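You operate a simulated robot arm through the tools that you are given. There is no shell and no other tool.

Carry out the task below with a simulated robot arm. There is one attempt and no reset: what you move stays moved.

## Task
Iron the green hat's brim smooth, then shut the bench steam off and bleed it to zero.
Fine: Iron on its red mat; dark blue lever shut, bleed through the iron, its lever off, teal lever shut; no scorch marks; the green felt hat stays in its ring stand.
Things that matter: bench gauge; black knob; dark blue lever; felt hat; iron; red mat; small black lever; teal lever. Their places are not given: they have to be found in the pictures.

It is judged by the outcome, as a careful person would: the job done as asked, and still so three seconds after it is handed in. It fails if anything else is knocked over, pushed out of place, dropped, spilled or broken.

## Robot
A 7-joint arm with a fingered hand, fixed in place. Base frame: the origin is on the floor under the middle of its stand, x ahead of it, y to its left, z up; the work surface is at about z = 0.8. Lengths are in m, angles in rad, forces in N, time in s.
It reaches about 1.228 m from its shoulder. Its first joint turns from -2.007 to 2.007 rad. Payload 5 kg.
The TCP is the grasp point between the finger pads, 0.032 m short of the fingertips. In the tool frame z runs along the fingers and y along their closing line. The gripper opens to 0.16 m; its body begins 0.089 m behind the TCP. The gripper is a hand of 4 fingers: y runs from the thumb to the fingers, the wrist lies at [0, 0, -0.267] in the tool frame.
Orientation is that of the tool frame in the base frame, as a unit quaternion [w, x, y, z]. With the fingers straight down and closing along the base's y, the tool's x points along the base's -x, its y along +y and its z along -z.

## Interface
- The arm moves only by the tool send_rows. Its argument "moves" is one flat list of numbers, 6 for each row, row after row: the shift along the tool's x, y, z in m, then the turn, a rotation vector about the tool's x, y, z in rad. In form: [dx, dy, dz, ax, ay, az, dx, dy, dz, ax, ay, az, ...]. A call has 1 to 20 rows; each row is the pose to reach, as a shift and turn from the pose commanded when the call began, along the tool's axes at that moment. A row lasts 0.2 s, in which the tool goes at most 0.05 m and 0.15 rad; a call with a longer step from one row to the next is refused whole. A pose out of reach is approached as far as the arm can. The call stops where the force on the tool passes 40 N (or 10 N more than at its start, if that is more) or the arm is blocked; 0.2 s more then pass. In this call time passes only in rows, and 0.2 s behind the last. The reply holds the time, the measured pose of the TCP, the force on the tool along the base axes, the opening and the grip force, in the units named above and with some noise, with the torque about the TCP (base axes, N m) and any sound that the robot's microphone picked up.
- Cameras (640 x 400 px; columns grow to the right, rows downward): "scene" is fixed at [0.2212, -0.497, 1.6907]; the picture's right is [0.69, -0.72, 0.00], its down [-0.53, -0.51, -0.68] and it looks along [0.49, 0.47, -0.73] (base axes); focal length 349 px, centre (320, 200). "wrist" rides on the gripper at [0.08, -0.004, -0.114] in the tool frame; the picture's right is [0.05, 1.00, 0.00], its down [-0.82, 0.04, -0.58] and it looks along [-0.58, 0.03, 0.82] (tool axes); focal length 265 px, centre (320, 200).
- camera(camera): a new picture of that camera. It takes no simulated time.
- slide_trunk(by): slides the trunk up (or, below 0, down) by that many m; the arm rides with it, the base frame stays. It gives what a move gives, with no picture.
- set_fingers(finger1, finger2, finger3, thumb_bend): sets how far each is bent, from 0 (flat) to 100 (curled in); at 30 the hand is open as for a grip, at 70 the pads meet at the TCP. One left out holds its place. A second passes; each finger stops where it meets its share of the squeeze, and holds until it gets a number again. It is the only way to open and close the hand. It gives what a move gives, with no picture; readings hold the bend of each and the force on the fingers (four entries, about 0 where the hand has none), thumb and palm.
- locate(camera, pixels): for up to 12 pixels [column, row] of the newest picture of that camera ("zoom" is the newest enlarged one), the place [x, y, z] in the base frame of the surface seen there, good to about 0.002 m, but the place of the scene camera against the robot may be out by one fixed shift of up to 0.012 m in any direction. It takes no simulated time.
- zoom(camera, box): a new picture of the part [left, top, right, bottom] of that camera's present view, enlarged. It takes no simulated time.
- close_job(): hands the job in; it is judged then, once.

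Open the gripper and draw the arm clear of the work before you hand the job in, unless the task says otherwise.

The tools are called after "Call:" as name(argument=value, ...) on one line, values as JSON. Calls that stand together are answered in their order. send_rows: Moves the arm, as the interface text tells. Its arguments: {"type":"object","properties":{"moves":{"type":"array"}},"required":["moves"]} The other tools are called the same way: slide_trunk (by) moves the trunk up or down; set_fingers (finger1, finger2, finger3, thumb_bend) moves the fingers one by one; camera (camera) takes a picture; locate (camera, pixels) gives the place of the surface under pixels of a picture; zoom (camera, box) takes an enlarged picture of a part of a camera's view; close_job () hands the job in.

At the start:

```text
clock: 0.0
tcp_pos: [0.639, 0.0156, 1.2979]
orientation: [0.001, 0.0, 1.0, 0.0]
force: [-0.6, -0.9, -0.9]
torque: [0.0, 0.01, 0.0]
grip_width: 0.1596
finger_force: 0.2
shape: jaw
bend: [30.0, 30.0, 30.0, 30.0]
finger forces: [0.1, 0.0, 0.0, 0.0, 0.1, 0.0]
trunk travel left (down, up): [-0.625, 0.365]
```

scene: 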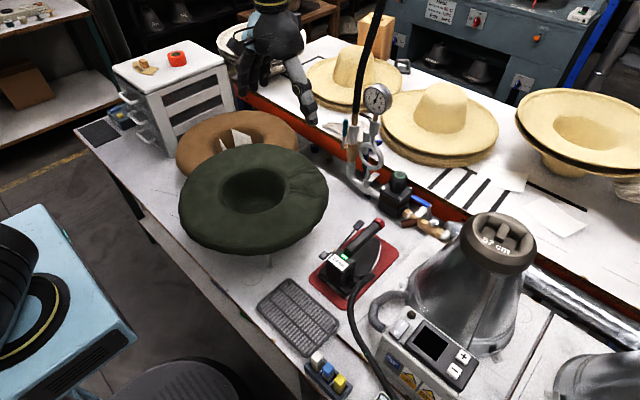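
wrist: 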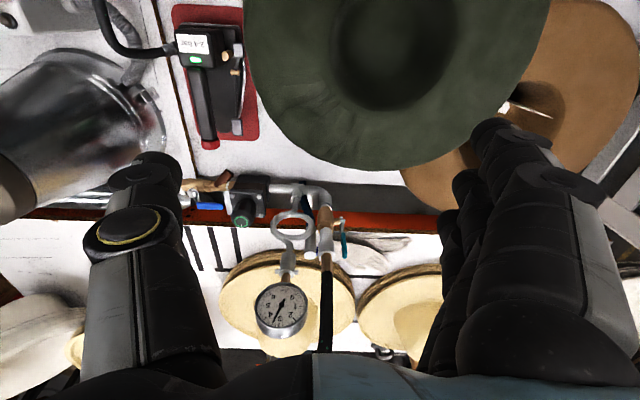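

I see the green hat near scene (253,198), the iron on its red mat near (350,265), and the pipework with gauge at (377,98). I'll zoom in on these parts to understand them before moving.

Call:
zoom(camera="scene", box=[300, 200, 420, 320])

Call:
zoom(camera="scene", box=[330, 70, 470, 250])

Call:
zoom(camera="scene", box=[170, 90, 340, 270])

Call:
zoom(camera="wrist", box=[150, 0, 270, 160])

Call:
zoom(camera="wrist", box=[170, 160, 370, 350])

```text
3.33 times, centred on (360, 260) of scene
```

zoom: 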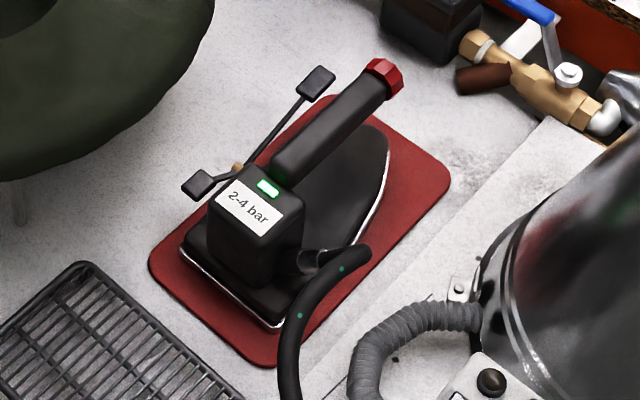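

```text
2.22 times, centred on (400, 160) of scene
```

zoom: 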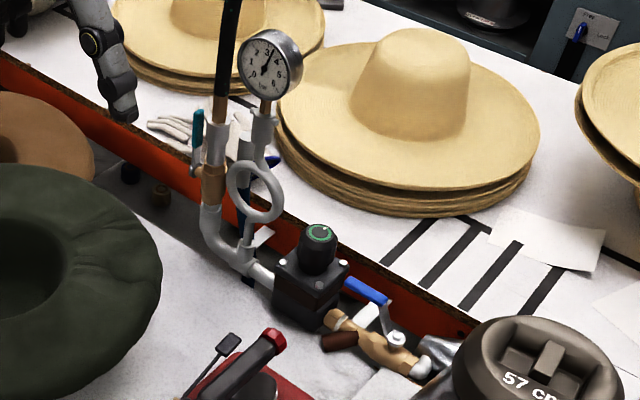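

```text
2.22 times, centred on (255, 180) of scene
```

zoom: 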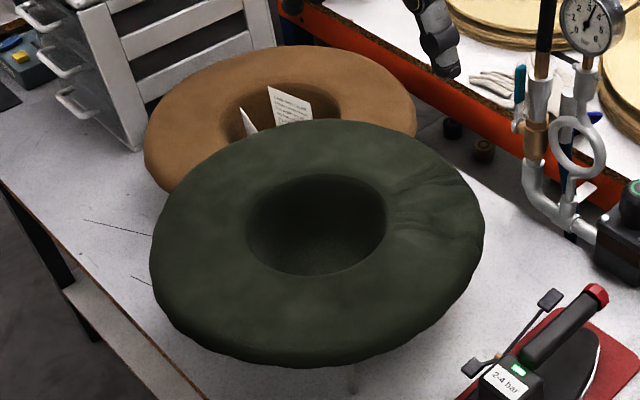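

```text
2.50 times, centred on (210, 80) of wrist
```

zoom: 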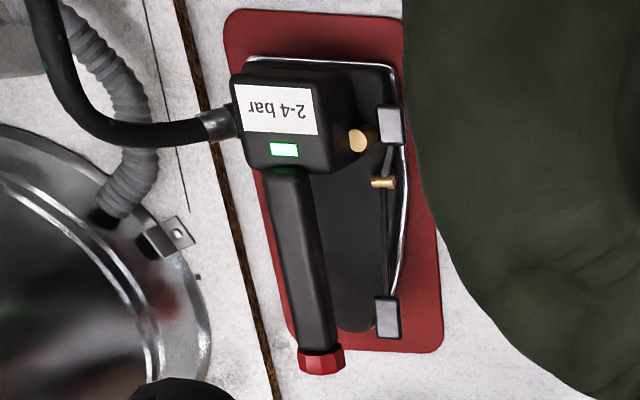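

```text
2.11 times, centred on (270, 255) of wrist
```

zoom: 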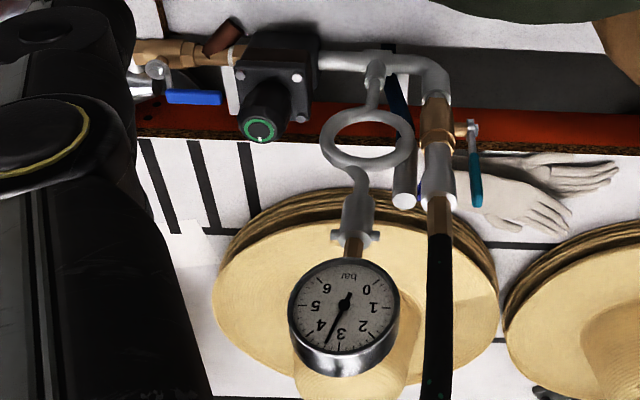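

The iron (wrist view around (210,75)) shows a handle with a red end, a rocker lever with two paddles and a green lamp; the gauge reads about 3.4 bar. I'll take places of the key points from the wrist picture.

Call:
locate(camera="wrist", pixels=[[197, 70], [210, 143], [203, 105], [197, 45], [223, 47], [222, 126], [175, 8], [241, 7], [204, 148], [257, 138], [210, 130], [190, 62]])

Call:
locate(camera="wrist", pixels=[[195, 206], [222, 207], [320, 258], [344, 237], [342, 220], [243, 222], [280, 308], [325, 230], [195, 183], [265, 185], [240, 195], [300, 190]])

Call:
locate(camera="wrist", pixels=[[250, 40], [280, 120], [330, 150], [400, 166], [480, 130], [540, 30], [390, 50], [340, 120], [290, 60], [450, 100], [380, 130], [310, 90]])

Call:
zoom(camera="wrist", box=[240, 0, 480, 180])

Call:
zoom(camera="wrist", box=[170, 10, 260, 80])

```text
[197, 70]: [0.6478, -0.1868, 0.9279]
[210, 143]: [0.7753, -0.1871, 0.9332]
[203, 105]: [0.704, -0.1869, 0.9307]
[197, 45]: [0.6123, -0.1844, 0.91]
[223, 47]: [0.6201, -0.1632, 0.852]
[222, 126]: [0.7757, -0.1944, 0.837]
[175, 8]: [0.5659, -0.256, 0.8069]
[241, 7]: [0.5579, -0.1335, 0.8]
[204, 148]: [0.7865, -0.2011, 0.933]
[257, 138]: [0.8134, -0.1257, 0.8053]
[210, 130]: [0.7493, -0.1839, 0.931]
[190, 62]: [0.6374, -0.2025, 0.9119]
```

```text
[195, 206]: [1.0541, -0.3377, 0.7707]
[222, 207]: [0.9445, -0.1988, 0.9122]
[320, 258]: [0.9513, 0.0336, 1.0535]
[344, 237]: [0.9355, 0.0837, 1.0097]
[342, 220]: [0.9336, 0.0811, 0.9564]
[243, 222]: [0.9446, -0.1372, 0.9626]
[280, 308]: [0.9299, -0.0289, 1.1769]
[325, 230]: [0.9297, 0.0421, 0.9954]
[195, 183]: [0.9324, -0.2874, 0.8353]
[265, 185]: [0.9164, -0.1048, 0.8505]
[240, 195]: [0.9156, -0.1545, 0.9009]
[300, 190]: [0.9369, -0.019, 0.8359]
```

```text
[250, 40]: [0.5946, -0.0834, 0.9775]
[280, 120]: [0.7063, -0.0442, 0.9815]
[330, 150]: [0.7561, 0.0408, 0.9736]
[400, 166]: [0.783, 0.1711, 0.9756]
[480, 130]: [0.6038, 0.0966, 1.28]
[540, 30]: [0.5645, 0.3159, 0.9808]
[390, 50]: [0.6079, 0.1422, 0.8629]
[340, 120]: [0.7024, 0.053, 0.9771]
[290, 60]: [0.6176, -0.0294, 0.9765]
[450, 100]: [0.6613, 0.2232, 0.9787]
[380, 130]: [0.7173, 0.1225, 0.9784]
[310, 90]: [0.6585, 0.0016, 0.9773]
```

```text
2.22 times, centred on (360, 90) of wrist
```

zoom: 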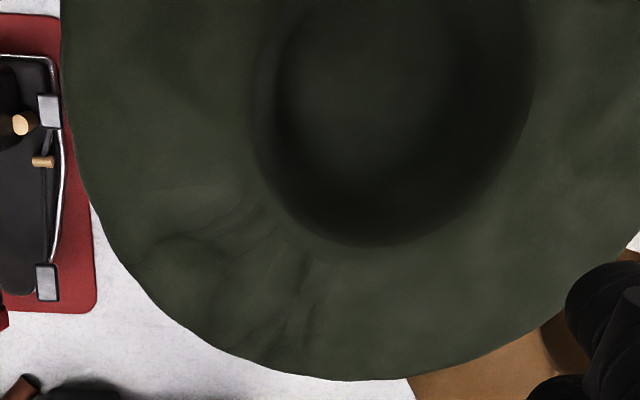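

```text
5.71 times, centred on (215, 45) of wrist
```

zoom: 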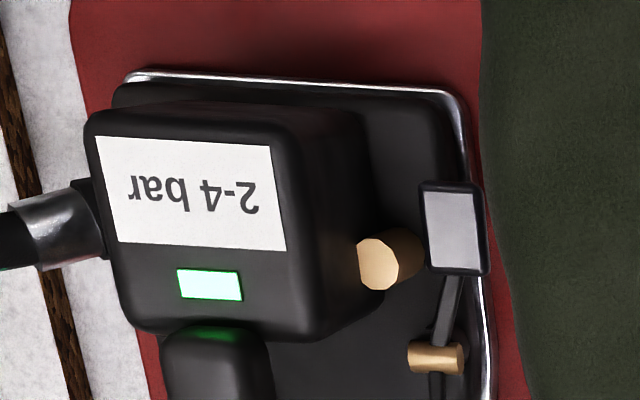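

The brim top is near z = 0.977 and the iron handle top is near z = 0.93 at y ≈ -0.187. I'll locate the same features in the scene picture to compare the two cameras, and look more finely at the gauge and lever.

Call:
zoom(camera="scene", box=[355, 75, 400, 120])

Call:
zoom(camera="scene", box=[315, 210, 395, 300])

Call:
locate(camera="scene", pixels=[[378, 223], [350, 250], [342, 256], [336, 264], [359, 225], [323, 255], [335, 251], [280, 170], [310, 165], [300, 200], [265, 190], [330, 195]])

Call:
zoom(camera="scene", box=[380, 160, 480, 250])

Call:
zoom(camera="scene", box=[330, 100, 420, 190])

```text
8.89 times, centred on (378, 98) of scene
```

zoom: 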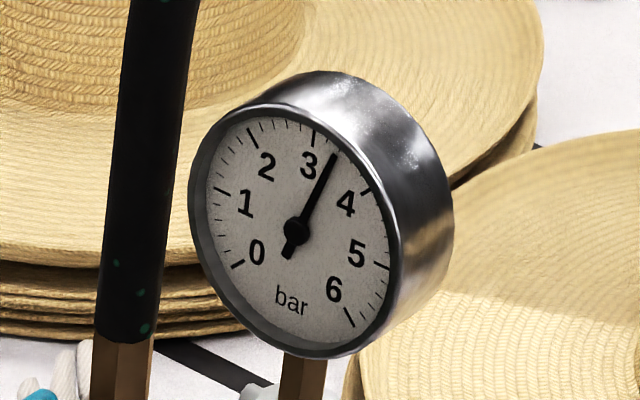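

```text
4.44 times, centred on (355, 255) of scene
```

zoom: 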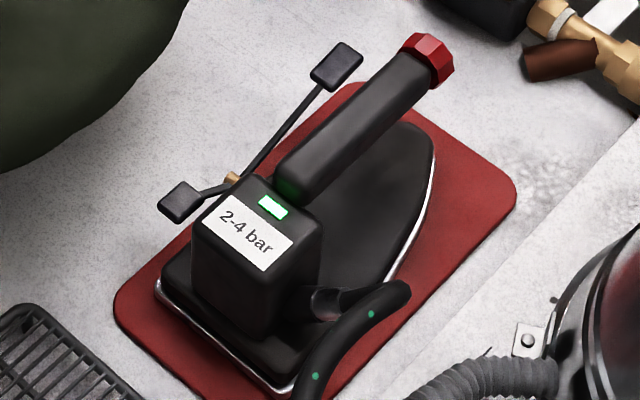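

```text
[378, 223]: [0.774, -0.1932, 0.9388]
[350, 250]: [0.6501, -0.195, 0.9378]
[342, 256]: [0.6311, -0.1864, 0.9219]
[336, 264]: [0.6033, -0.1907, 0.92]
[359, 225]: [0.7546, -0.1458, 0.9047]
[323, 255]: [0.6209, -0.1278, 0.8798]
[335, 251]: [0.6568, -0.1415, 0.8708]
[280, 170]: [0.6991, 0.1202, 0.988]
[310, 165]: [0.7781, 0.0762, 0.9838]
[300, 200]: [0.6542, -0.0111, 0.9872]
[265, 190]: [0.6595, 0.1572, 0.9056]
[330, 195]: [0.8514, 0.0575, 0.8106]
```

```text
4.44 times, centred on (430, 205) of scene
```

zoom: 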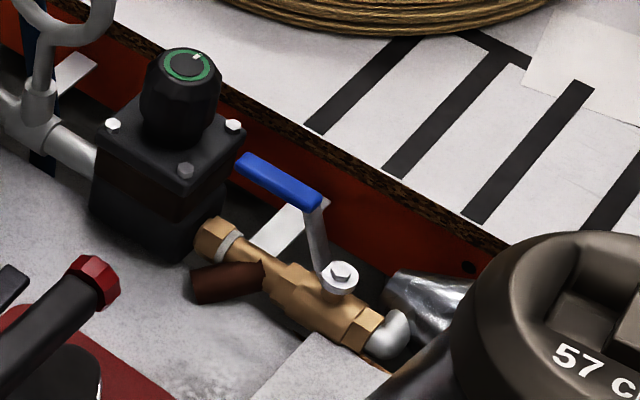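

```text
4.44 times, centred on (375, 145) of scene
```

zoom: 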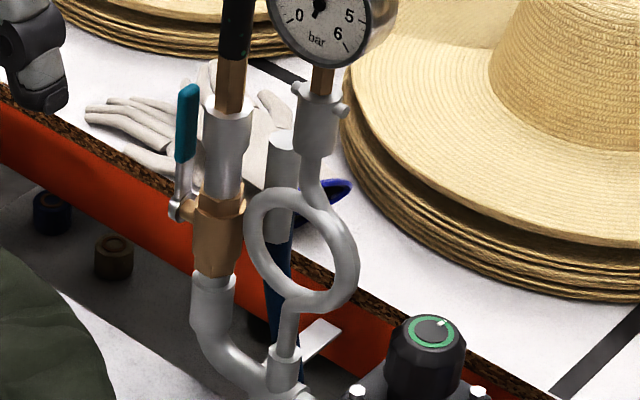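

The gauge reads about 3.3 bar, inside the iron's 2–4 bar. I'll look at the rocker lever's paddles from the wrist picture and at the second bluish item behind the pipe near scene (400,118).

Call:
locate(camera="wrist", pixels=[[237, 127], [238, 50], [237, 123], [238, 54], [236, 73], [224, 55], [238, 131], [238, 46], [236, 100], [204, 115], [199, 85], [212, 85]])

Call:
zoom(camera="scene", box=[370, 100, 410, 140])

Call:
zoom(camera="wrist", box=[280, 170, 370, 270])

Call:
zoom(camera="wrist", box=[170, 160, 290, 250])

Call:
zoom(camera="wrist", box=[220, 30, 260, 80])

Call:
zoom(camera="wrist", box=[190, 80, 260, 150])

```text
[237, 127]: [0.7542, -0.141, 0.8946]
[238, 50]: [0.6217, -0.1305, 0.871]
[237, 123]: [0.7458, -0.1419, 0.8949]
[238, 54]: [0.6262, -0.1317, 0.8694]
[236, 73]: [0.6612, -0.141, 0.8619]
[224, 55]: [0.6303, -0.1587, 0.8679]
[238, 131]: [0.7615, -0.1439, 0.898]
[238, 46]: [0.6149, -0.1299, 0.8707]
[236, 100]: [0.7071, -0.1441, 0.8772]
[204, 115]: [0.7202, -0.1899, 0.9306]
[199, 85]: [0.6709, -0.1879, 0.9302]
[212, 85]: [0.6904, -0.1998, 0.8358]
```

```text
10.00 times, centred on (390, 120) of scene
```

zoom: 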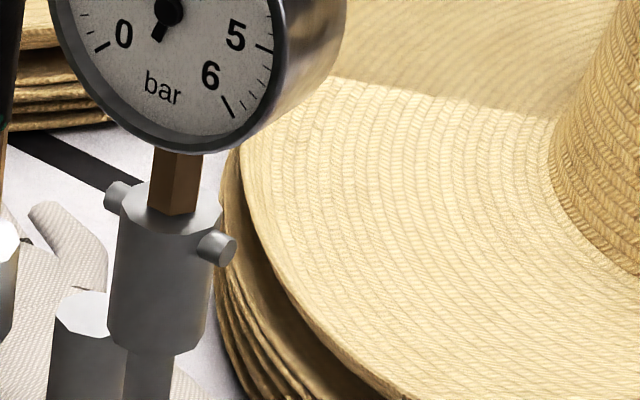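

```text
4.00 times, centred on (325, 220) of wrist
```

zoom: 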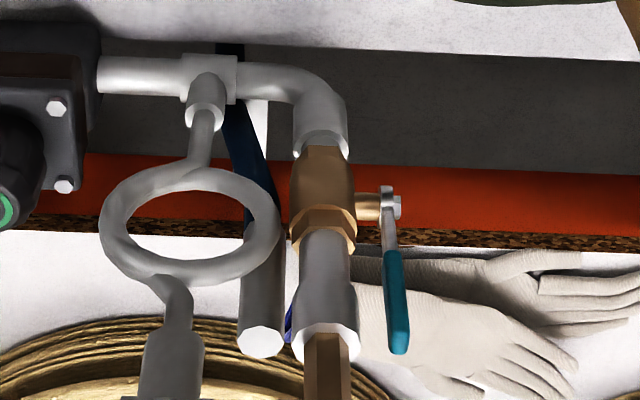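

```text
4.44 times, centred on (230, 205) of wrist
```

zoom: 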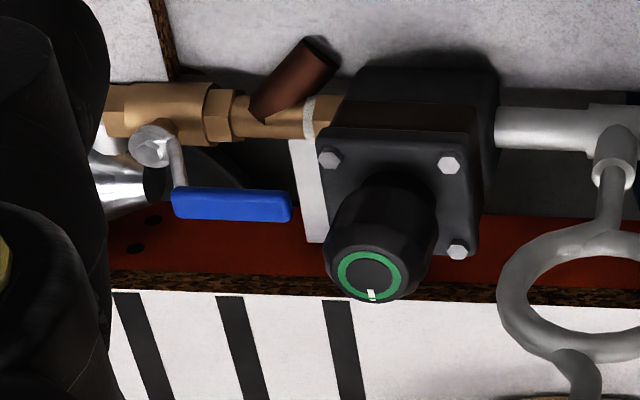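

```text
8.00 times, centred on (240, 55) of wrist
```

zoom: 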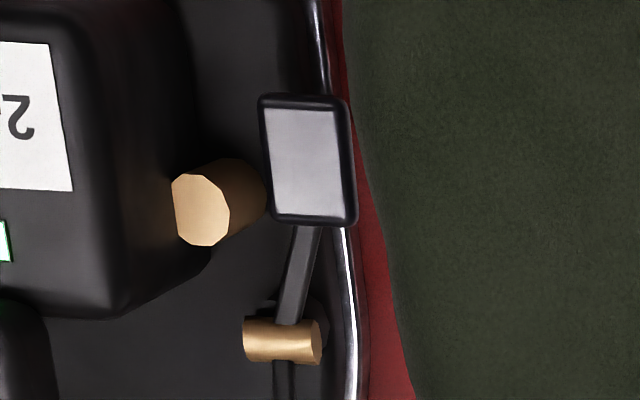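

```text
5.71 times, centred on (225, 115) of wrist
```

zoom: 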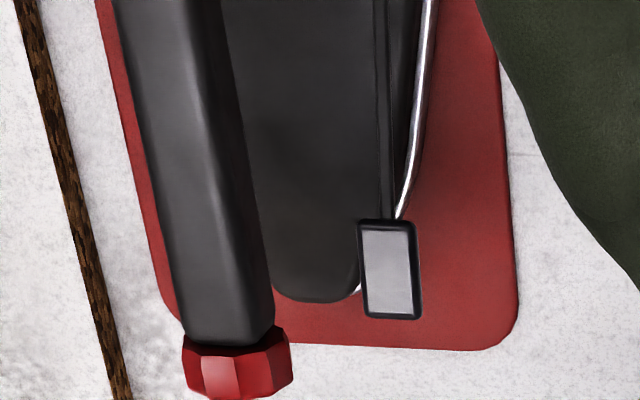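

The rocker lever pivots near (0.661,-0.141,0.862) with its front paddle high at (0.754,-0.142,0.895) and rear paddle at (0.621,-0.131,0.871), so it looks off. I'll look at the hand's shape in the scene, and the blue item behind the pipe.

Call:
zoom(camera="scene", box=[210, 0, 340, 140])

Call:
locate(camera="scene", pixels=[[245, 85], [305, 115], [285, 80], [400, 119], [405, 120], [402, 122], [450, 195], [420, 200], [432, 222], [402, 185], [352, 155], [352, 137]])

```text
2.86 times, centred on (275, 70) of scene
```

zoom: 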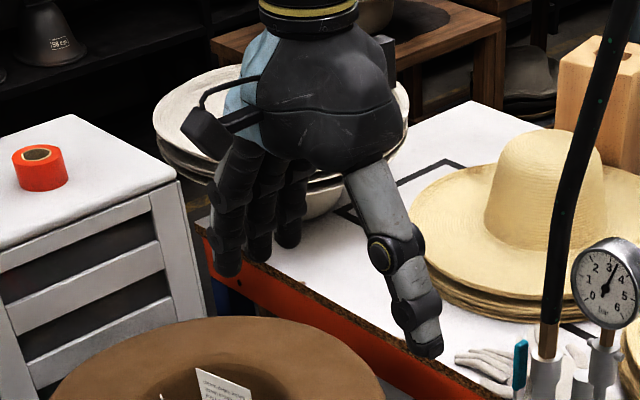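

```text
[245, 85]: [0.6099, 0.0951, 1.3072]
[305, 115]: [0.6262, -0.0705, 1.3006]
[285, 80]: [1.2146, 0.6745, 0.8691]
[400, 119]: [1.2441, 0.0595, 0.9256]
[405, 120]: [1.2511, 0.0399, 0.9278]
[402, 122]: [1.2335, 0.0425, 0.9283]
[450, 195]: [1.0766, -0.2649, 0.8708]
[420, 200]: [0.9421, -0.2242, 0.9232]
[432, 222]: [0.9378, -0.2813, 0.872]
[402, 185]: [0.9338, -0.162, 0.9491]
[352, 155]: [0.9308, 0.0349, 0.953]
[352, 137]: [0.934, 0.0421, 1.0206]
```

The scene shows thumb on the right (-y) and three fingers on the left (+y). I'll locate the fingertips and test finger bends here in free air to learn how the hand is shaped.

Call:
locate(camera="scene", pixels=[[312, 122], [310, 119], [242, 95], [254, 90], [265, 85], [305, 108], [290, 65], [500, 245], [440, 260], [470, 330], [510, 275], [415, 290]])

Call:
set_fingers(finger1=30, finger2=70, finger3=100, thumb_bend=0)

```text
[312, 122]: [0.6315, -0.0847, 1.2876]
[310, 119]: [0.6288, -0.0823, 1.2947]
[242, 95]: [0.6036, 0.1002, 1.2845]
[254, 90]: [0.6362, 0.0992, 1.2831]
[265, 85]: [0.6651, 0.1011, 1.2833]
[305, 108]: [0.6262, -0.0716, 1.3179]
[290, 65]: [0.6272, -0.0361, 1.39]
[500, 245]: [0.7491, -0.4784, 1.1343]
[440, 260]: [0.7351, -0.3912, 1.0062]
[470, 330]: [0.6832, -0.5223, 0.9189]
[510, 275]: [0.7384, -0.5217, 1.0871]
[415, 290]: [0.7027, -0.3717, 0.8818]
```

```text
clock: 1.0
tcp_pos: [0.6391, 0.015, 1.2968]
orientation: [0.0, 0.001, 1.0, 0.0]
force: [0.2, 0.8, 0.3]
torque: [0.01, 0.01, -0.02]
grip_width: 0.1907
finger_force: 0.1
shape: fingers
bend: [30.0, 70.0, 100.0, 0.0]
finger forces: [0.0, 0.0, 0.0, 0.1, 0.1, 0.0]
trunk travel left (down, up): [-0.625, 0.365]
```

The fingers are spaced about 0.031 m along x, with tips about 0.02 m below the TCP at bend 30. Now look at the test bends.

Call:
zoom(camera="scene", box=[210, 0, 340, 140])

Call:
camera(camera="wrist")

```text
2.86 times, centred on (275, 70) of scene
```

zoom: 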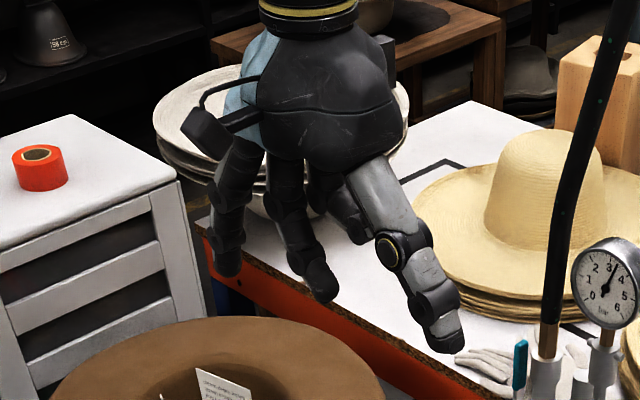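

```text
taken
```

wrist: 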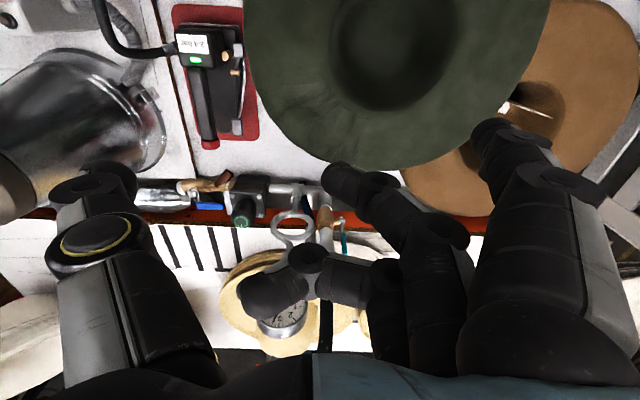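

Finger 1 is on the -x side, finger 3 on the +x side; bend 100 curls up towards the palm. I'll test another posture with thumb and two fingers curled, one finger half-bent.

Call:
set_fingers(finger1=100, finger2=50, finger3=100, thumb_bend=100)

Call:
zoom(camera="scene", box=[210, 0, 340, 140])

Call:
camera(camera="wrist")

```text
clock: 2.0
tcp_pos: [0.6378, 0.0149, 1.2975]
orientation: [0.0, 0.0, 1.0, 0.0]
force: [0.0, -1.1, 0.3]
torque: [-0.01, -0.01, 0.01]
grip_width: 0.0497
finger_force: 0.0
shape: fingers
bend: [100.0, 50.0, 100.0, 100.0]
finger forces: [0.1, 0.1, 0.0, 0.0, 0.1, 0.0]
trunk travel left (down, up): [-0.625, 0.365]
```

```text
2.86 times, centred on (275, 70) of scene
```

zoom: 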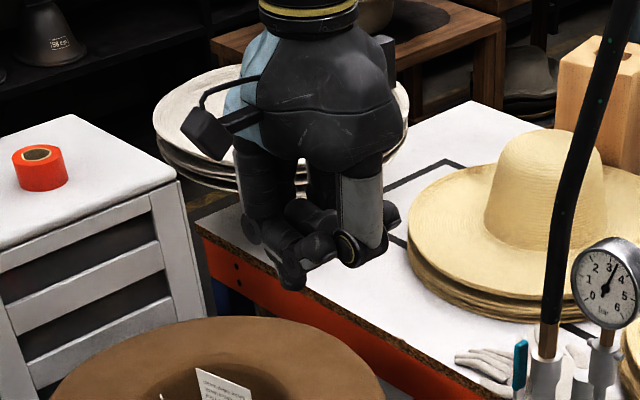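

```text
taken
```

wrist: 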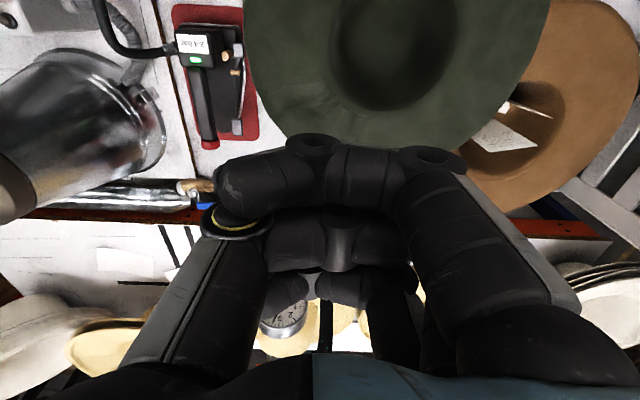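

I'll measure heights of the curled parts and of the half-bent fingertip.

Call:
locate(camera="zoom", pixels=[[293, 285], [290, 270], [352, 262], [375, 250], [395, 215], [330, 250], [250, 235], [275, 245], [315, 215], [280, 160], [330, 165], [205, 135]])

Call:
locate(camera="wrist", pixels=[[310, 140], [430, 160], [240, 225], [230, 185], [260, 165], [340, 230], [450, 280], [180, 320], [330, 180], [340, 290], [420, 200], [215, 220]])

```text
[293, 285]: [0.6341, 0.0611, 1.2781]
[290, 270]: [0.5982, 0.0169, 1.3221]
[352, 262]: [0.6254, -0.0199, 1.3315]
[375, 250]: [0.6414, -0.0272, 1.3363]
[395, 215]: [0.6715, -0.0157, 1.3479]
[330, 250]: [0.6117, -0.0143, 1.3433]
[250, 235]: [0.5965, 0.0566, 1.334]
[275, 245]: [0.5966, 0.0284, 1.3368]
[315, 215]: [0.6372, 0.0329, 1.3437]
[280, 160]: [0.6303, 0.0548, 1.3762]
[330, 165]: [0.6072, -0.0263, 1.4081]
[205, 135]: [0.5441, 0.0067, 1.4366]
```

```text
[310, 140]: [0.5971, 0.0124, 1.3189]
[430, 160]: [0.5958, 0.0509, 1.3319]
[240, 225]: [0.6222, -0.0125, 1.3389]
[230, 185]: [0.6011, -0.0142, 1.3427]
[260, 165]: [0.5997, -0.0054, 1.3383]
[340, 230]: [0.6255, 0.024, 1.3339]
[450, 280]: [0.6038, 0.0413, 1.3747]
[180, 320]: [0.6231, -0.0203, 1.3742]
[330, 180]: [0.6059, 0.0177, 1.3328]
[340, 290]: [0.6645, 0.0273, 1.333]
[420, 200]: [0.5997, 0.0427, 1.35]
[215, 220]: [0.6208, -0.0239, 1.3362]
```

Curled parts stay at or above TCP+0.02, a fingertip at bend 50 reaches TCP-0.027. I'll reopen the hand to 30 and locate the hose, vessel, mat and stand so I can plan a clear approach over the iron.

Call:
set_fingers(finger1=30, finger2=30, finger3=30, thumb_bend=30)

Call:
locate(camera="wrist", pixels=[[175, 49], [165, 50], [150, 51], [130, 50], [112, 35], [100, 10], [95, 3], [165, 110], [120, 100], [155, 85], [148, 97], [90, 130]])

Call:
locate(camera="scene", pixels=[[270, 258], [262, 257], [371, 270], [355, 290], [352, 310], [365, 350], [380, 300], [375, 310], [420, 345], [320, 330], [395, 250], [300, 310]])

Call:
zoom(camera="scene", box=[170, 170, 340, 290])

```text
clock: 3.0
tcp_pos: [0.6379, 0.0169, 1.2982]
orientation: [-0.001, 0.0, 1.0, 0.0]
force: [0.1, -0.4, -0.8]
torque: [-0.01, -0.01, 0.01]
grip_width: 0.1699
finger_force: 0.2
shape: fingers
bend: [30.0, 30.0, 30.0, 30.0]
finger forces: [0.0, 0.1, 0.0, 0.0, 0.0, 0.0]
trunk travel left (down, up): [-0.625, 0.365]
```

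```text
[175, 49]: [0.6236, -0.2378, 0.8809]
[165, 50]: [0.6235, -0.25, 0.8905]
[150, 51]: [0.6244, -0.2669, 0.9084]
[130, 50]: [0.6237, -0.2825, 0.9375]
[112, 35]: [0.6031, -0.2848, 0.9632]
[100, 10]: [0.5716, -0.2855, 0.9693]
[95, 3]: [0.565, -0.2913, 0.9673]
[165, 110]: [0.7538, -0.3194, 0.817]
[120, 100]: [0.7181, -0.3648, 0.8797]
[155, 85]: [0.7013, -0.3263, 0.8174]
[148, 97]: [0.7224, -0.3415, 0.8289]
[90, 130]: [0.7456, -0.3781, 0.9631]
```

```text
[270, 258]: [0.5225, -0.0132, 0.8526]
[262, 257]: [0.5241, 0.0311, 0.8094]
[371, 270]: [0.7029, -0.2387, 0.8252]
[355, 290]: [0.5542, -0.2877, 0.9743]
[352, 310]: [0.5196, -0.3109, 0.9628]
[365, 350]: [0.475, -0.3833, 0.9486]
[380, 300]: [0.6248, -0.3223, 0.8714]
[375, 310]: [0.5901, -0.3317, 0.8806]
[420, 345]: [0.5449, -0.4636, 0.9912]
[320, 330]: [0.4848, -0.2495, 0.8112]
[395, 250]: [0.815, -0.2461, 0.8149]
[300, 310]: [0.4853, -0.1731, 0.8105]
```

```text
3.33 times, centred on (255, 230) of scene
```

zoom: 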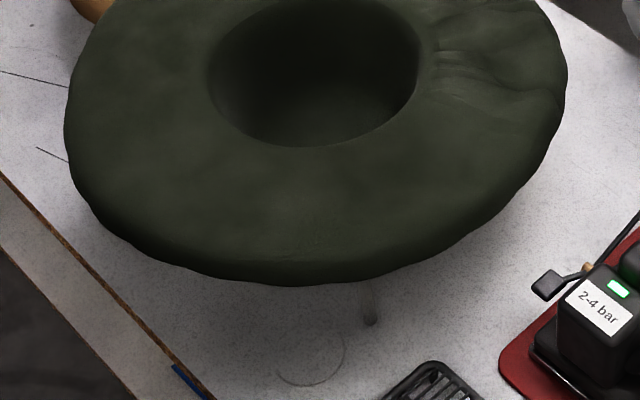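

The hose leaves the iron at (0.624,-0.238,0.88) and rises to z ≈ 0.97 near y = -0.285, so the front paddle is best pressed with near-vertical fingers straddling the handle. I'll set all fingers to 50 and move above the front paddle.

Call:
set_fingers(finger1=50, finger2=50, finger3=50, thumb_bend=50)

Call:
send_rows(moves=[-0.025, -0.036, 0, 0, 0, 0, -0.05, -0.072, 0, 0, 0, 0, -0.075, -0.108, 0, 0, 0, 0, -0.1, -0.143, 0, 0, 0, 0, -0.125, -0.178, 0, 0, 0, 0, -0.147, -0.211, 0, 0, 0, 0, -0.147, -0.211, 0.04, 0, 0, 0, -0.147, -0.211, 0.08, 0, 0, 0, -0.147, -0.211, 0.12, 0, 0, 0, -0.147, -0.211, 0.16, 0, 0, 0, -0.147, -0.211, 0.2, 0, 0, 0, -0.147, -0.211, 0.23, 0, 0, 0])

Call:
camera(camera="wrist")

Call:
camera(camera="scene")

```text
clock: 4.0
tcp_pos: [0.639, 0.0162, 1.2975]
orientation: [0.0, 0.0, 1.0, 0.0]
force: [-0.5, 0.0, 0.3]
torque: [-0.01, 0.01, 0.0]
grip_width: 0.0922
finger_force: 0.1
shape: fingers
bend: [50.0, 50.0, 50.0, 50.0]
finger forces: [0.1, 0.0, 0.0, 0.0, 0.0, 0.1]
trunk travel left (down, up): [-0.625, 0.365]
```

```text
clock: 6.6
tcp_pos: [0.7852, -0.1963, 1.0666]
orientation: [-0.001, 0.001, 1.0, -0.001]
force: [-0.6, -0.5, 0.7]
torque: [0.01, 0.07, 0.01]
grip_width: 0.0916
finger_force: 0.0
shape: fingers
bend: [50.0, 50.0, 50.0, 50.0]
finger forces: [0.0, 0.0, 0.0, 0.0, 0.1, 0.0]
trunk travel left (down, up): [-0.625, 0.365]
```

```text
taken
```

wrist: 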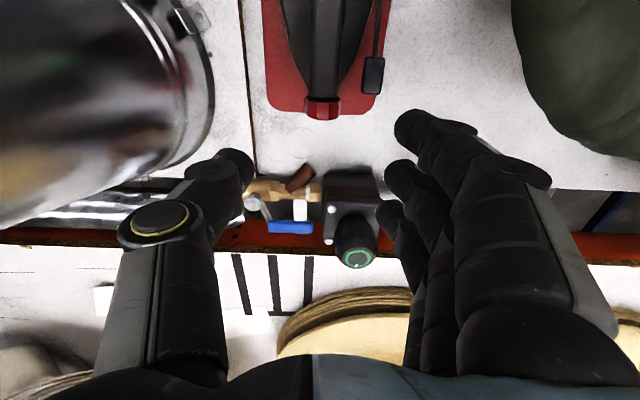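

```text
taken
```

scene: 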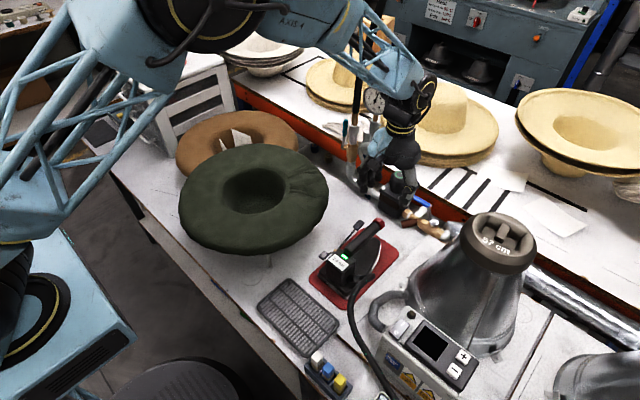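

The hand is above the iron's front: wrist view shows finger 1's tip near (405,120) and the front paddle at (372,75). I'll measure both, plus the blue lever and knob from this closer view.

Call:
locate(camera="wrist", pixels=[[404, 118], [400, 125], [412, 112], [372, 75], [372, 62], [374, 88], [388, 168], [240, 155], [321, 100], [272, 228], [305, 228], [251, 203]])

Call:
zoom(camera="wrist", box=[220, 130, 400, 290])

Call:
zoom(camera="wrist", box=[280, 0, 440, 140])

Call:
zoom(camera="scene", box=[340, 130, 460, 260])

```text
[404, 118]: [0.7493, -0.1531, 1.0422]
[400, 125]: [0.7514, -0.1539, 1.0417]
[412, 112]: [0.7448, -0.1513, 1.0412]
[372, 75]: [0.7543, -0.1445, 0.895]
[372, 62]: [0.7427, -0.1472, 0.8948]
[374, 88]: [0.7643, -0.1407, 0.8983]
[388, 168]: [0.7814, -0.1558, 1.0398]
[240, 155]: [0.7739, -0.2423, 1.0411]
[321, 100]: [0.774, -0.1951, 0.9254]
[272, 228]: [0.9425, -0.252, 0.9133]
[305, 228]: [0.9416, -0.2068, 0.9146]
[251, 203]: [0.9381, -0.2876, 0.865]
```

```text
2.50 times, centred on (310, 210) of wrist
```

zoom: 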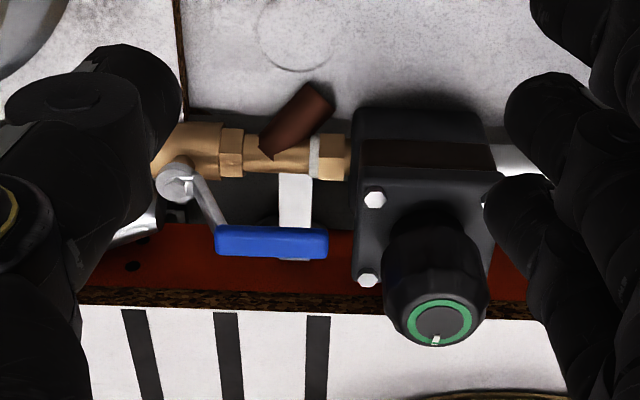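

```text
2.86 times, centred on (360, 70) of wrist
```

zoom: 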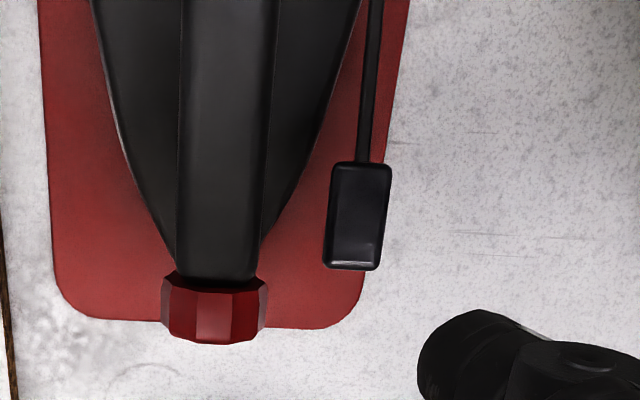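

```text
3.08 times, centred on (400, 195) of scene
```

zoom: 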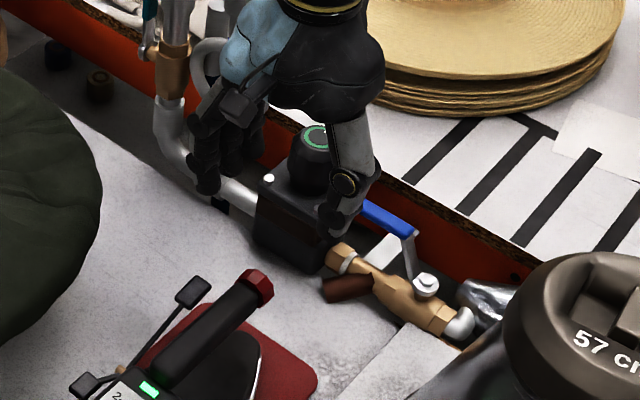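

The fingertip is at about (0.750,-0.150) and the paddle top at (0.754,-0.144,0.895). I'll shift slightly and descend to just above the paddle.

Call:
send_rows(moves=[-0.004, 0.006, 0.03, 0, 0, 0, -0.004, 0.006, 0.06, 0, 0, 0, -0.004, 0.006, 0.09, 0, 0, 0, -0.004, 0.006, 0.115, 0, 0, 0, -0.004, 0.006, 0.13, 0, 0, 0])

Call:
camera(camera="wrist")

Call:
zoom(camera="scene", box=[310, 150, 430, 280])

```text
clock: 7.8
tcp_pos: [0.7898, -0.1889, 0.9377]
orientation: [0.001, 0.001, 1.0, 0.0]
force: [-0.5, 0.7, 0.2]
torque: [0.02, 0.0, 0.03]
grip_width: 0.0921
finger_force: 0.2
shape: fingers
bend: [50.0, 50.0, 50.0, 50.0]
finger forces: [0.3, 0.0, 0.0, 0.1, 0.0, 0.1]
trunk travel left (down, up): [-0.625, 0.365]
```

```text
taken
```

wrist: 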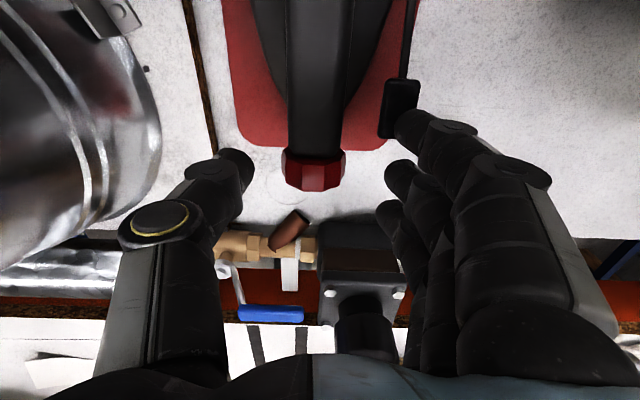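

```text
3.08 times, centred on (370, 215) of scene
```

zoom: 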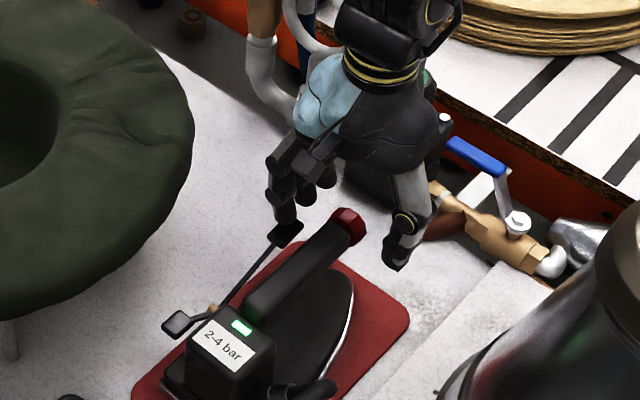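

Finger 1 hangs right over the front paddle (scene zoom (285,225)). I'll press down slowly, watching force and microphone.

Call:
send_rows(moves=[0, 0, 0.008, 0, 0, 0, 0, 0, 0.014, 0, 0, 0, 0, 0, 0.018, 0, 0, 0, 0, 0, 0.022, 0, 0, 0, 0, 0, 0.026, 0, 0, 0, 0, 0, 0.03, 0, 0, 0])

Call:
zoom(camera="scene", box=[310, 190, 400, 290])

```text
clock: 9.2
tcp_pos: [0.7895, -0.1895, 0.91]
orientation: [0.002, 0.0, 1.0, 0.0]
force: [0.9, -0.9, 22.0]
torque: [1.18, 0.76, -0.06]
grip_width: 0.0923
finger_force: 11.0
shape: fingers
bend: [52.0, 50.0, 50.0, 50.0]
finger forces: [21.9, 0.0, 0.0, 0.0, 0.1, 0.0]
trunk travel left (down, up): [-0.625, 0.365]
```

```text
4.00 times, centred on (355, 240) of scene
```

zoom: 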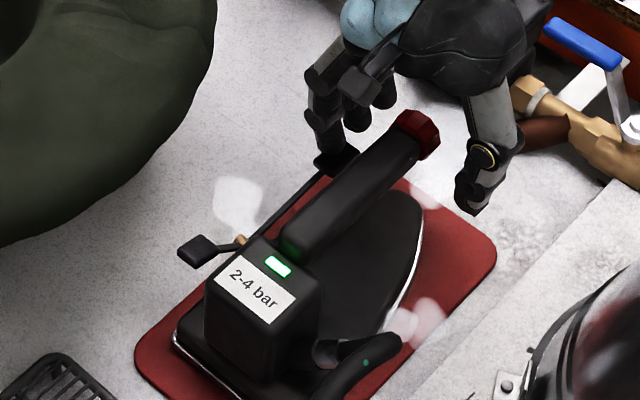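

Steam puffs are visible around the sole and force is 22 N, so the paddle is moving. I'll press a few millimetres more to see whether it reaches an end stop, then lift.

Call:
send_rows(moves=[0, 0, 0.003, 0, 0, 0, 0, 0, 0.006, 0, 0, 0])

Call:
zoom(camera="scene", box=[310, 190, 400, 290])

```text
clock: 9.7
tcp_pos: [0.7928, -0.1889, 0.9089]
orientation: [0.004, 0.002, 1.0, -0.001]
force: [-0.7, -1.5, 28.7]
torque: [1.58, 1.12, 0.08]
grip_width: 0.0933
finger_force: 14.6
shape: fingers
bend: [53.0, 50.0, 50.0, 50.0]
finger forces: [29.1, 0.0, 0.1, 0.0, 0.1, 0.0]
trunk travel left (down, up): [-0.625, 0.365]
stopped in row 2: the force on the tool passed its limit at 42 N (the readings are from after the stop); the commanded pose is now the measured one
```

```text
4.00 times, centred on (355, 240) of scene
```

zoom: 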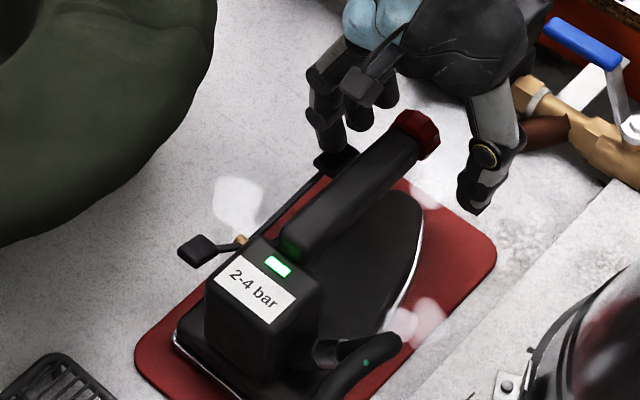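

It reached an end stop (42 N, paddle about 0.012 m down). I'll lift back up to see whether the lever stays on.

Call:
send_rows(moves=[0, 0, -0.01, 0, 0, 0, 0, 0, -0.03, 0, 0, 0, 0, 0, -0.06, 0, 0, 0])

Call:
zoom(camera="scene", box=[310, 190, 400, 290])

Call:
zoom(camera="scene", box=[355, 75, 400, 120])

Call:
camera(camera="wrist")

```text
clock: 10.5
tcp_pos: [0.7898, -0.1891, 0.9658]
orientation: [0.002, 0.001, 1.0, 0.001]
force: [0.1, 0.8, 0.5]
torque: [0.02, 0.01, 0.02]
grip_width: 0.0918
finger_force: 0.1
shape: fingers
bend: [50.0, 50.0, 50.0, 50.0]
finger forces: [0.0, 0.1, 0.0, 0.0, 0.0, 0.1]
trunk travel left (down, up): [-0.625, 0.365]
```

```text
4.00 times, centred on (355, 240) of scene
```

zoom: 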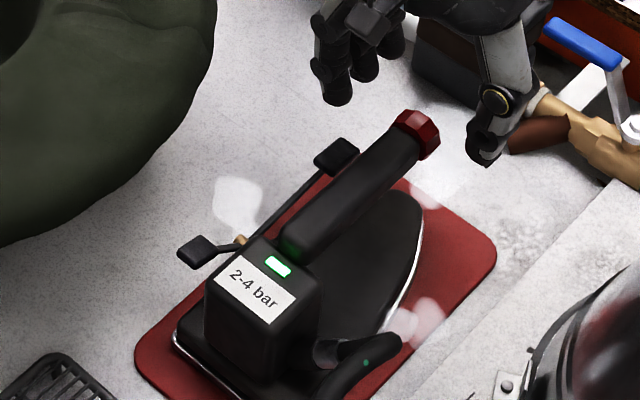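

```text
8.89 times, centred on (378, 98) of scene
```

zoom: 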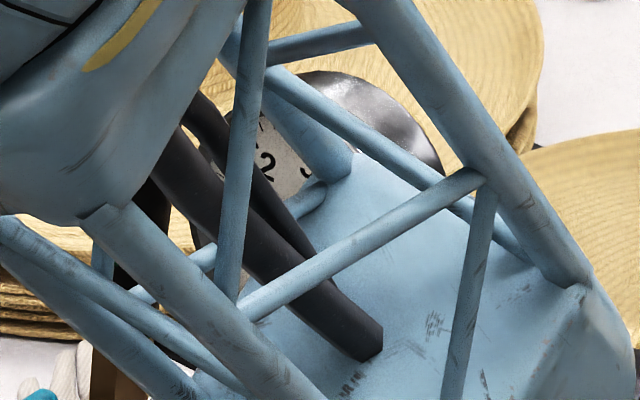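

```text
taken
```

wrist: 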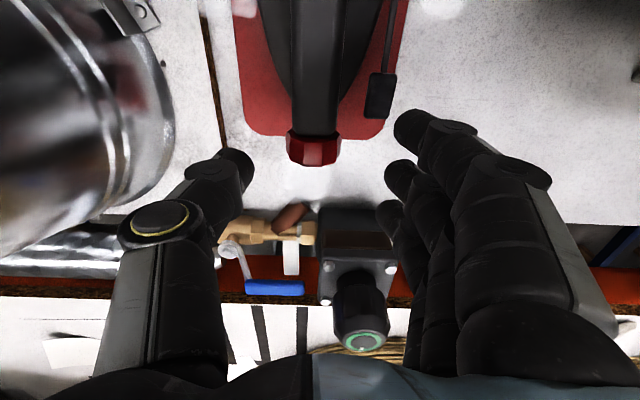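

The lever stays on (steam puffs persist at the sole). I'll locate the handle edges and the paddles in their new positions before gripping.

Call:
locate(camera="wrist", pixels=[[296, 60], [318, 60], [341, 60], [380, 95], [378, 80], [385, 40], [300, 20], [340, 20], [318, 150], [292, 145], [335, 150], [318, 110]])

Call:
locate(camera="scene", pixels=[[325, 252], [324, 250], [359, 229], [355, 218], [381, 222]])

```text
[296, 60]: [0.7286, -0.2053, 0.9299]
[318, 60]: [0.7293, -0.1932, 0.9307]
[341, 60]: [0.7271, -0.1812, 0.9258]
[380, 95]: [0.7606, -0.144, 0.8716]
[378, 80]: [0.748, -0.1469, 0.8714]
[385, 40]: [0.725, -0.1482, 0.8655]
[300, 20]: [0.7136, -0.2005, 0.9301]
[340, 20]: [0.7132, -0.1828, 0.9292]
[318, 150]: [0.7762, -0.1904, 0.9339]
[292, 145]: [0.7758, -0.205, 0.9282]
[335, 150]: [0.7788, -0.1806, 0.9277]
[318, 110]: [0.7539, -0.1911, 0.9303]
```

```text
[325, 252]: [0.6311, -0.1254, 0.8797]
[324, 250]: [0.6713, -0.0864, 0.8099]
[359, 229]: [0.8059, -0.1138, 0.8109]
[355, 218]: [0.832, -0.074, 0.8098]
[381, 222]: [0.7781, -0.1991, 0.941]
```

The handle centre is y ≈ -0.192, top z ≈ 0.930. I'll rise, open the hand to 38, move over the handle at x ≈ 0.69.

Call:
send_rows(moves=[0, 0, -0.04, 0, 0, 0, 0, 0, -0.07, 0, 0, 0, 0.035, 0, -0.07, 0, 0, 0, 0.07, -0.002, -0.07, 0, 0, 0, 0.1, -0.003, -0.07, 0, 0, 0])

Call:
set_fingers(finger1=36, finger2=36, finger3=36, thumb_bend=36)

Call:
camera(camera="wrist")

Call:
camera(camera="scene")

```text
clock: 11.7
tcp_pos: [0.6899, -0.1926, 1.0353]
orientation: [0.003, 0.0, 1.0, 0.001]
force: [-0.3, 0.3, -0.2]
torque: [0.0, 0.0, -0.05]
grip_width: 0.0917
finger_force: 0.1
shape: fingers
bend: [50.0, 50.0, 50.0, 50.0]
finger forces: [0.0, 0.0, 0.0, 0.0, 0.1, 0.0]
trunk travel left (down, up): [-0.625, 0.365]
```

```text
clock: 12.7
tcp_pos: [0.6903, -0.1923, 1.0356]
orientation: [0.002, 0.0, 1.0, -0.001]
force: [0.1, 0.2, -0.2]
torque: [0.0, 0.0, 0.0]
grip_width: 0.1464
finger_force: 0.0
shape: fingers
bend: [36.0, 36.0, 36.0, 36.0]
finger forces: [0.0, 0.1, 0.1, 0.1, 0.1, 0.1]
trunk travel left (down, up): [-0.625, 0.365]
```

```text
taken
```

wrist: 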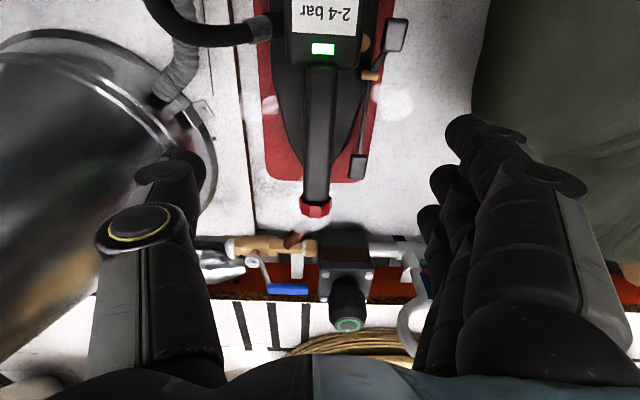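

```text
taken
```

scene: 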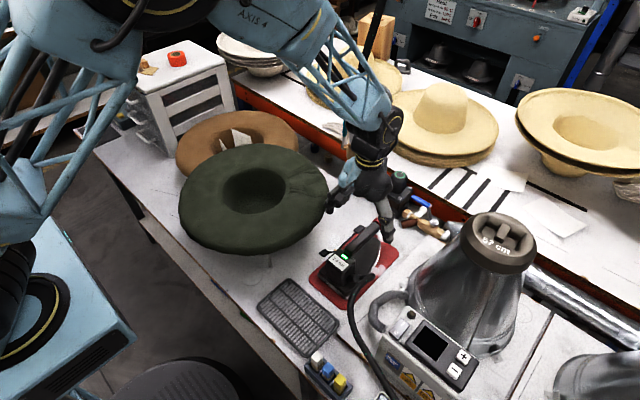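

The handle runs straight ahead between thumb and fingers (wrist (320,65)–(315,205)), with the hose clear behind. I'll descend to the handle height.

Call:
send_rows(moves=[0, 0, 0.03, 0, 0, 0, 0, 0, 0.06, 0, 0, 0, 0, 0, 0.085, 0, 0, 0, 0, 0, 0.105, 0, 0, 0, 0, 0, 0.118, 0, 0, 0])

Call:
camera(camera="wrist")

Call:
zoom(camera="scene", box=[300, 180, 420, 320])

```text
clock: 13.9
tcp_pos: [0.6916, -0.1922, 0.9184]
orientation: [0.002, 0.002, 1.0, 0.0]
force: [0.3, 0.4, -0.2]
torque: [-0.03, -0.02, 0.0]
grip_width: 0.1465
finger_force: 0.2
shape: fingers
bend: [36.0, 36.0, 36.0, 36.0]
finger forces: [0.0, 0.0, 0.0, 0.1, 0.0, 0.0]
trunk travel left (down, up): [-0.625, 0.365]
```

```text
taken
```

wrist: 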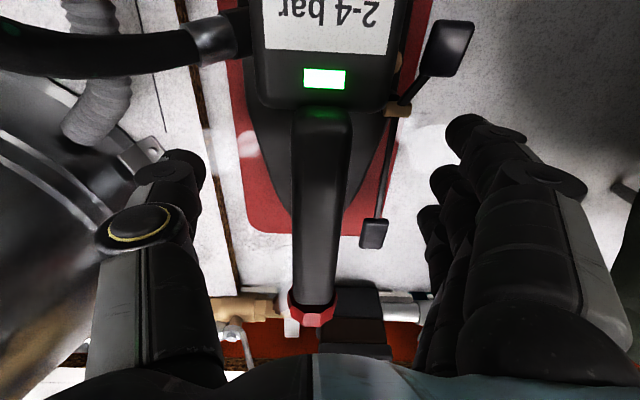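

```text
2.86 times, centred on (360, 250) of scene
```

zoom: 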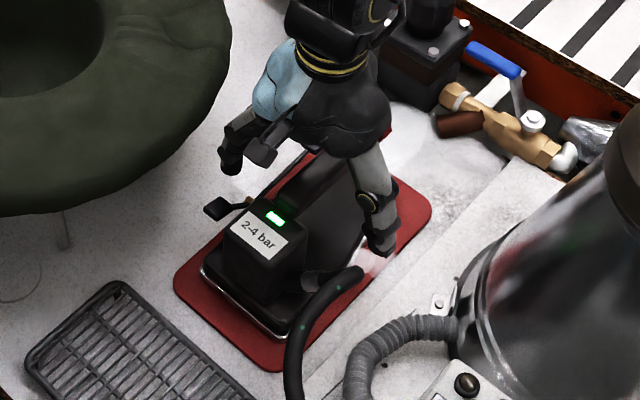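

The handle sits centrally between thumb and fingers. I'll close all four fingers on it.

Call:
set_fingers(finger1=75, finger2=75, finger3=75, thumb_bend=75)

Call:
camera(camera="wrist")

Call:
zoom(camera="scene", box=[300, 180, 420, 320])

```text
clock: 14.9
tcp_pos: [0.6914, -0.1917, 0.917]
orientation: [0.001, 0.001, 1.0, 0.0]
force: [-0.9, -0.6, -0.6]
torque: [-0.11, -0.06, -0.02]
grip_width: 0.031
finger_force: 21.9
shape: fingers
bend: [71.0, 71.0, 71.0, 68.0]
finger forces: [8.3, 7.7, 7.6, 0.0, 19.7, 0.0]
trunk travel left (down, up): [-0.625, 0.365]
```

```text
taken
```

wrist: 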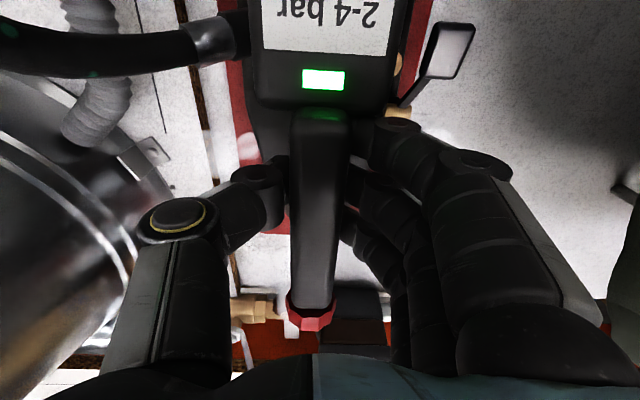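

```text
2.86 times, centred on (360, 250) of scene
```

zoom: 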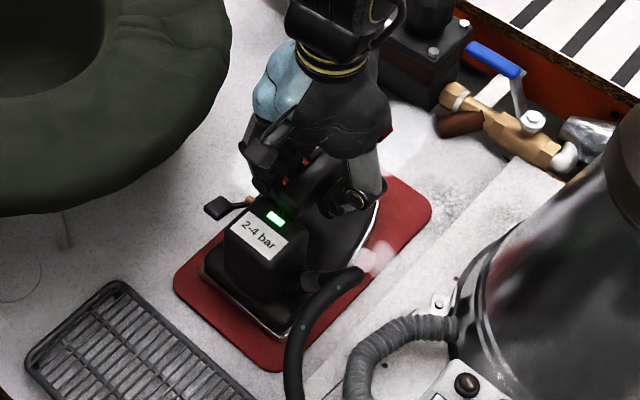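

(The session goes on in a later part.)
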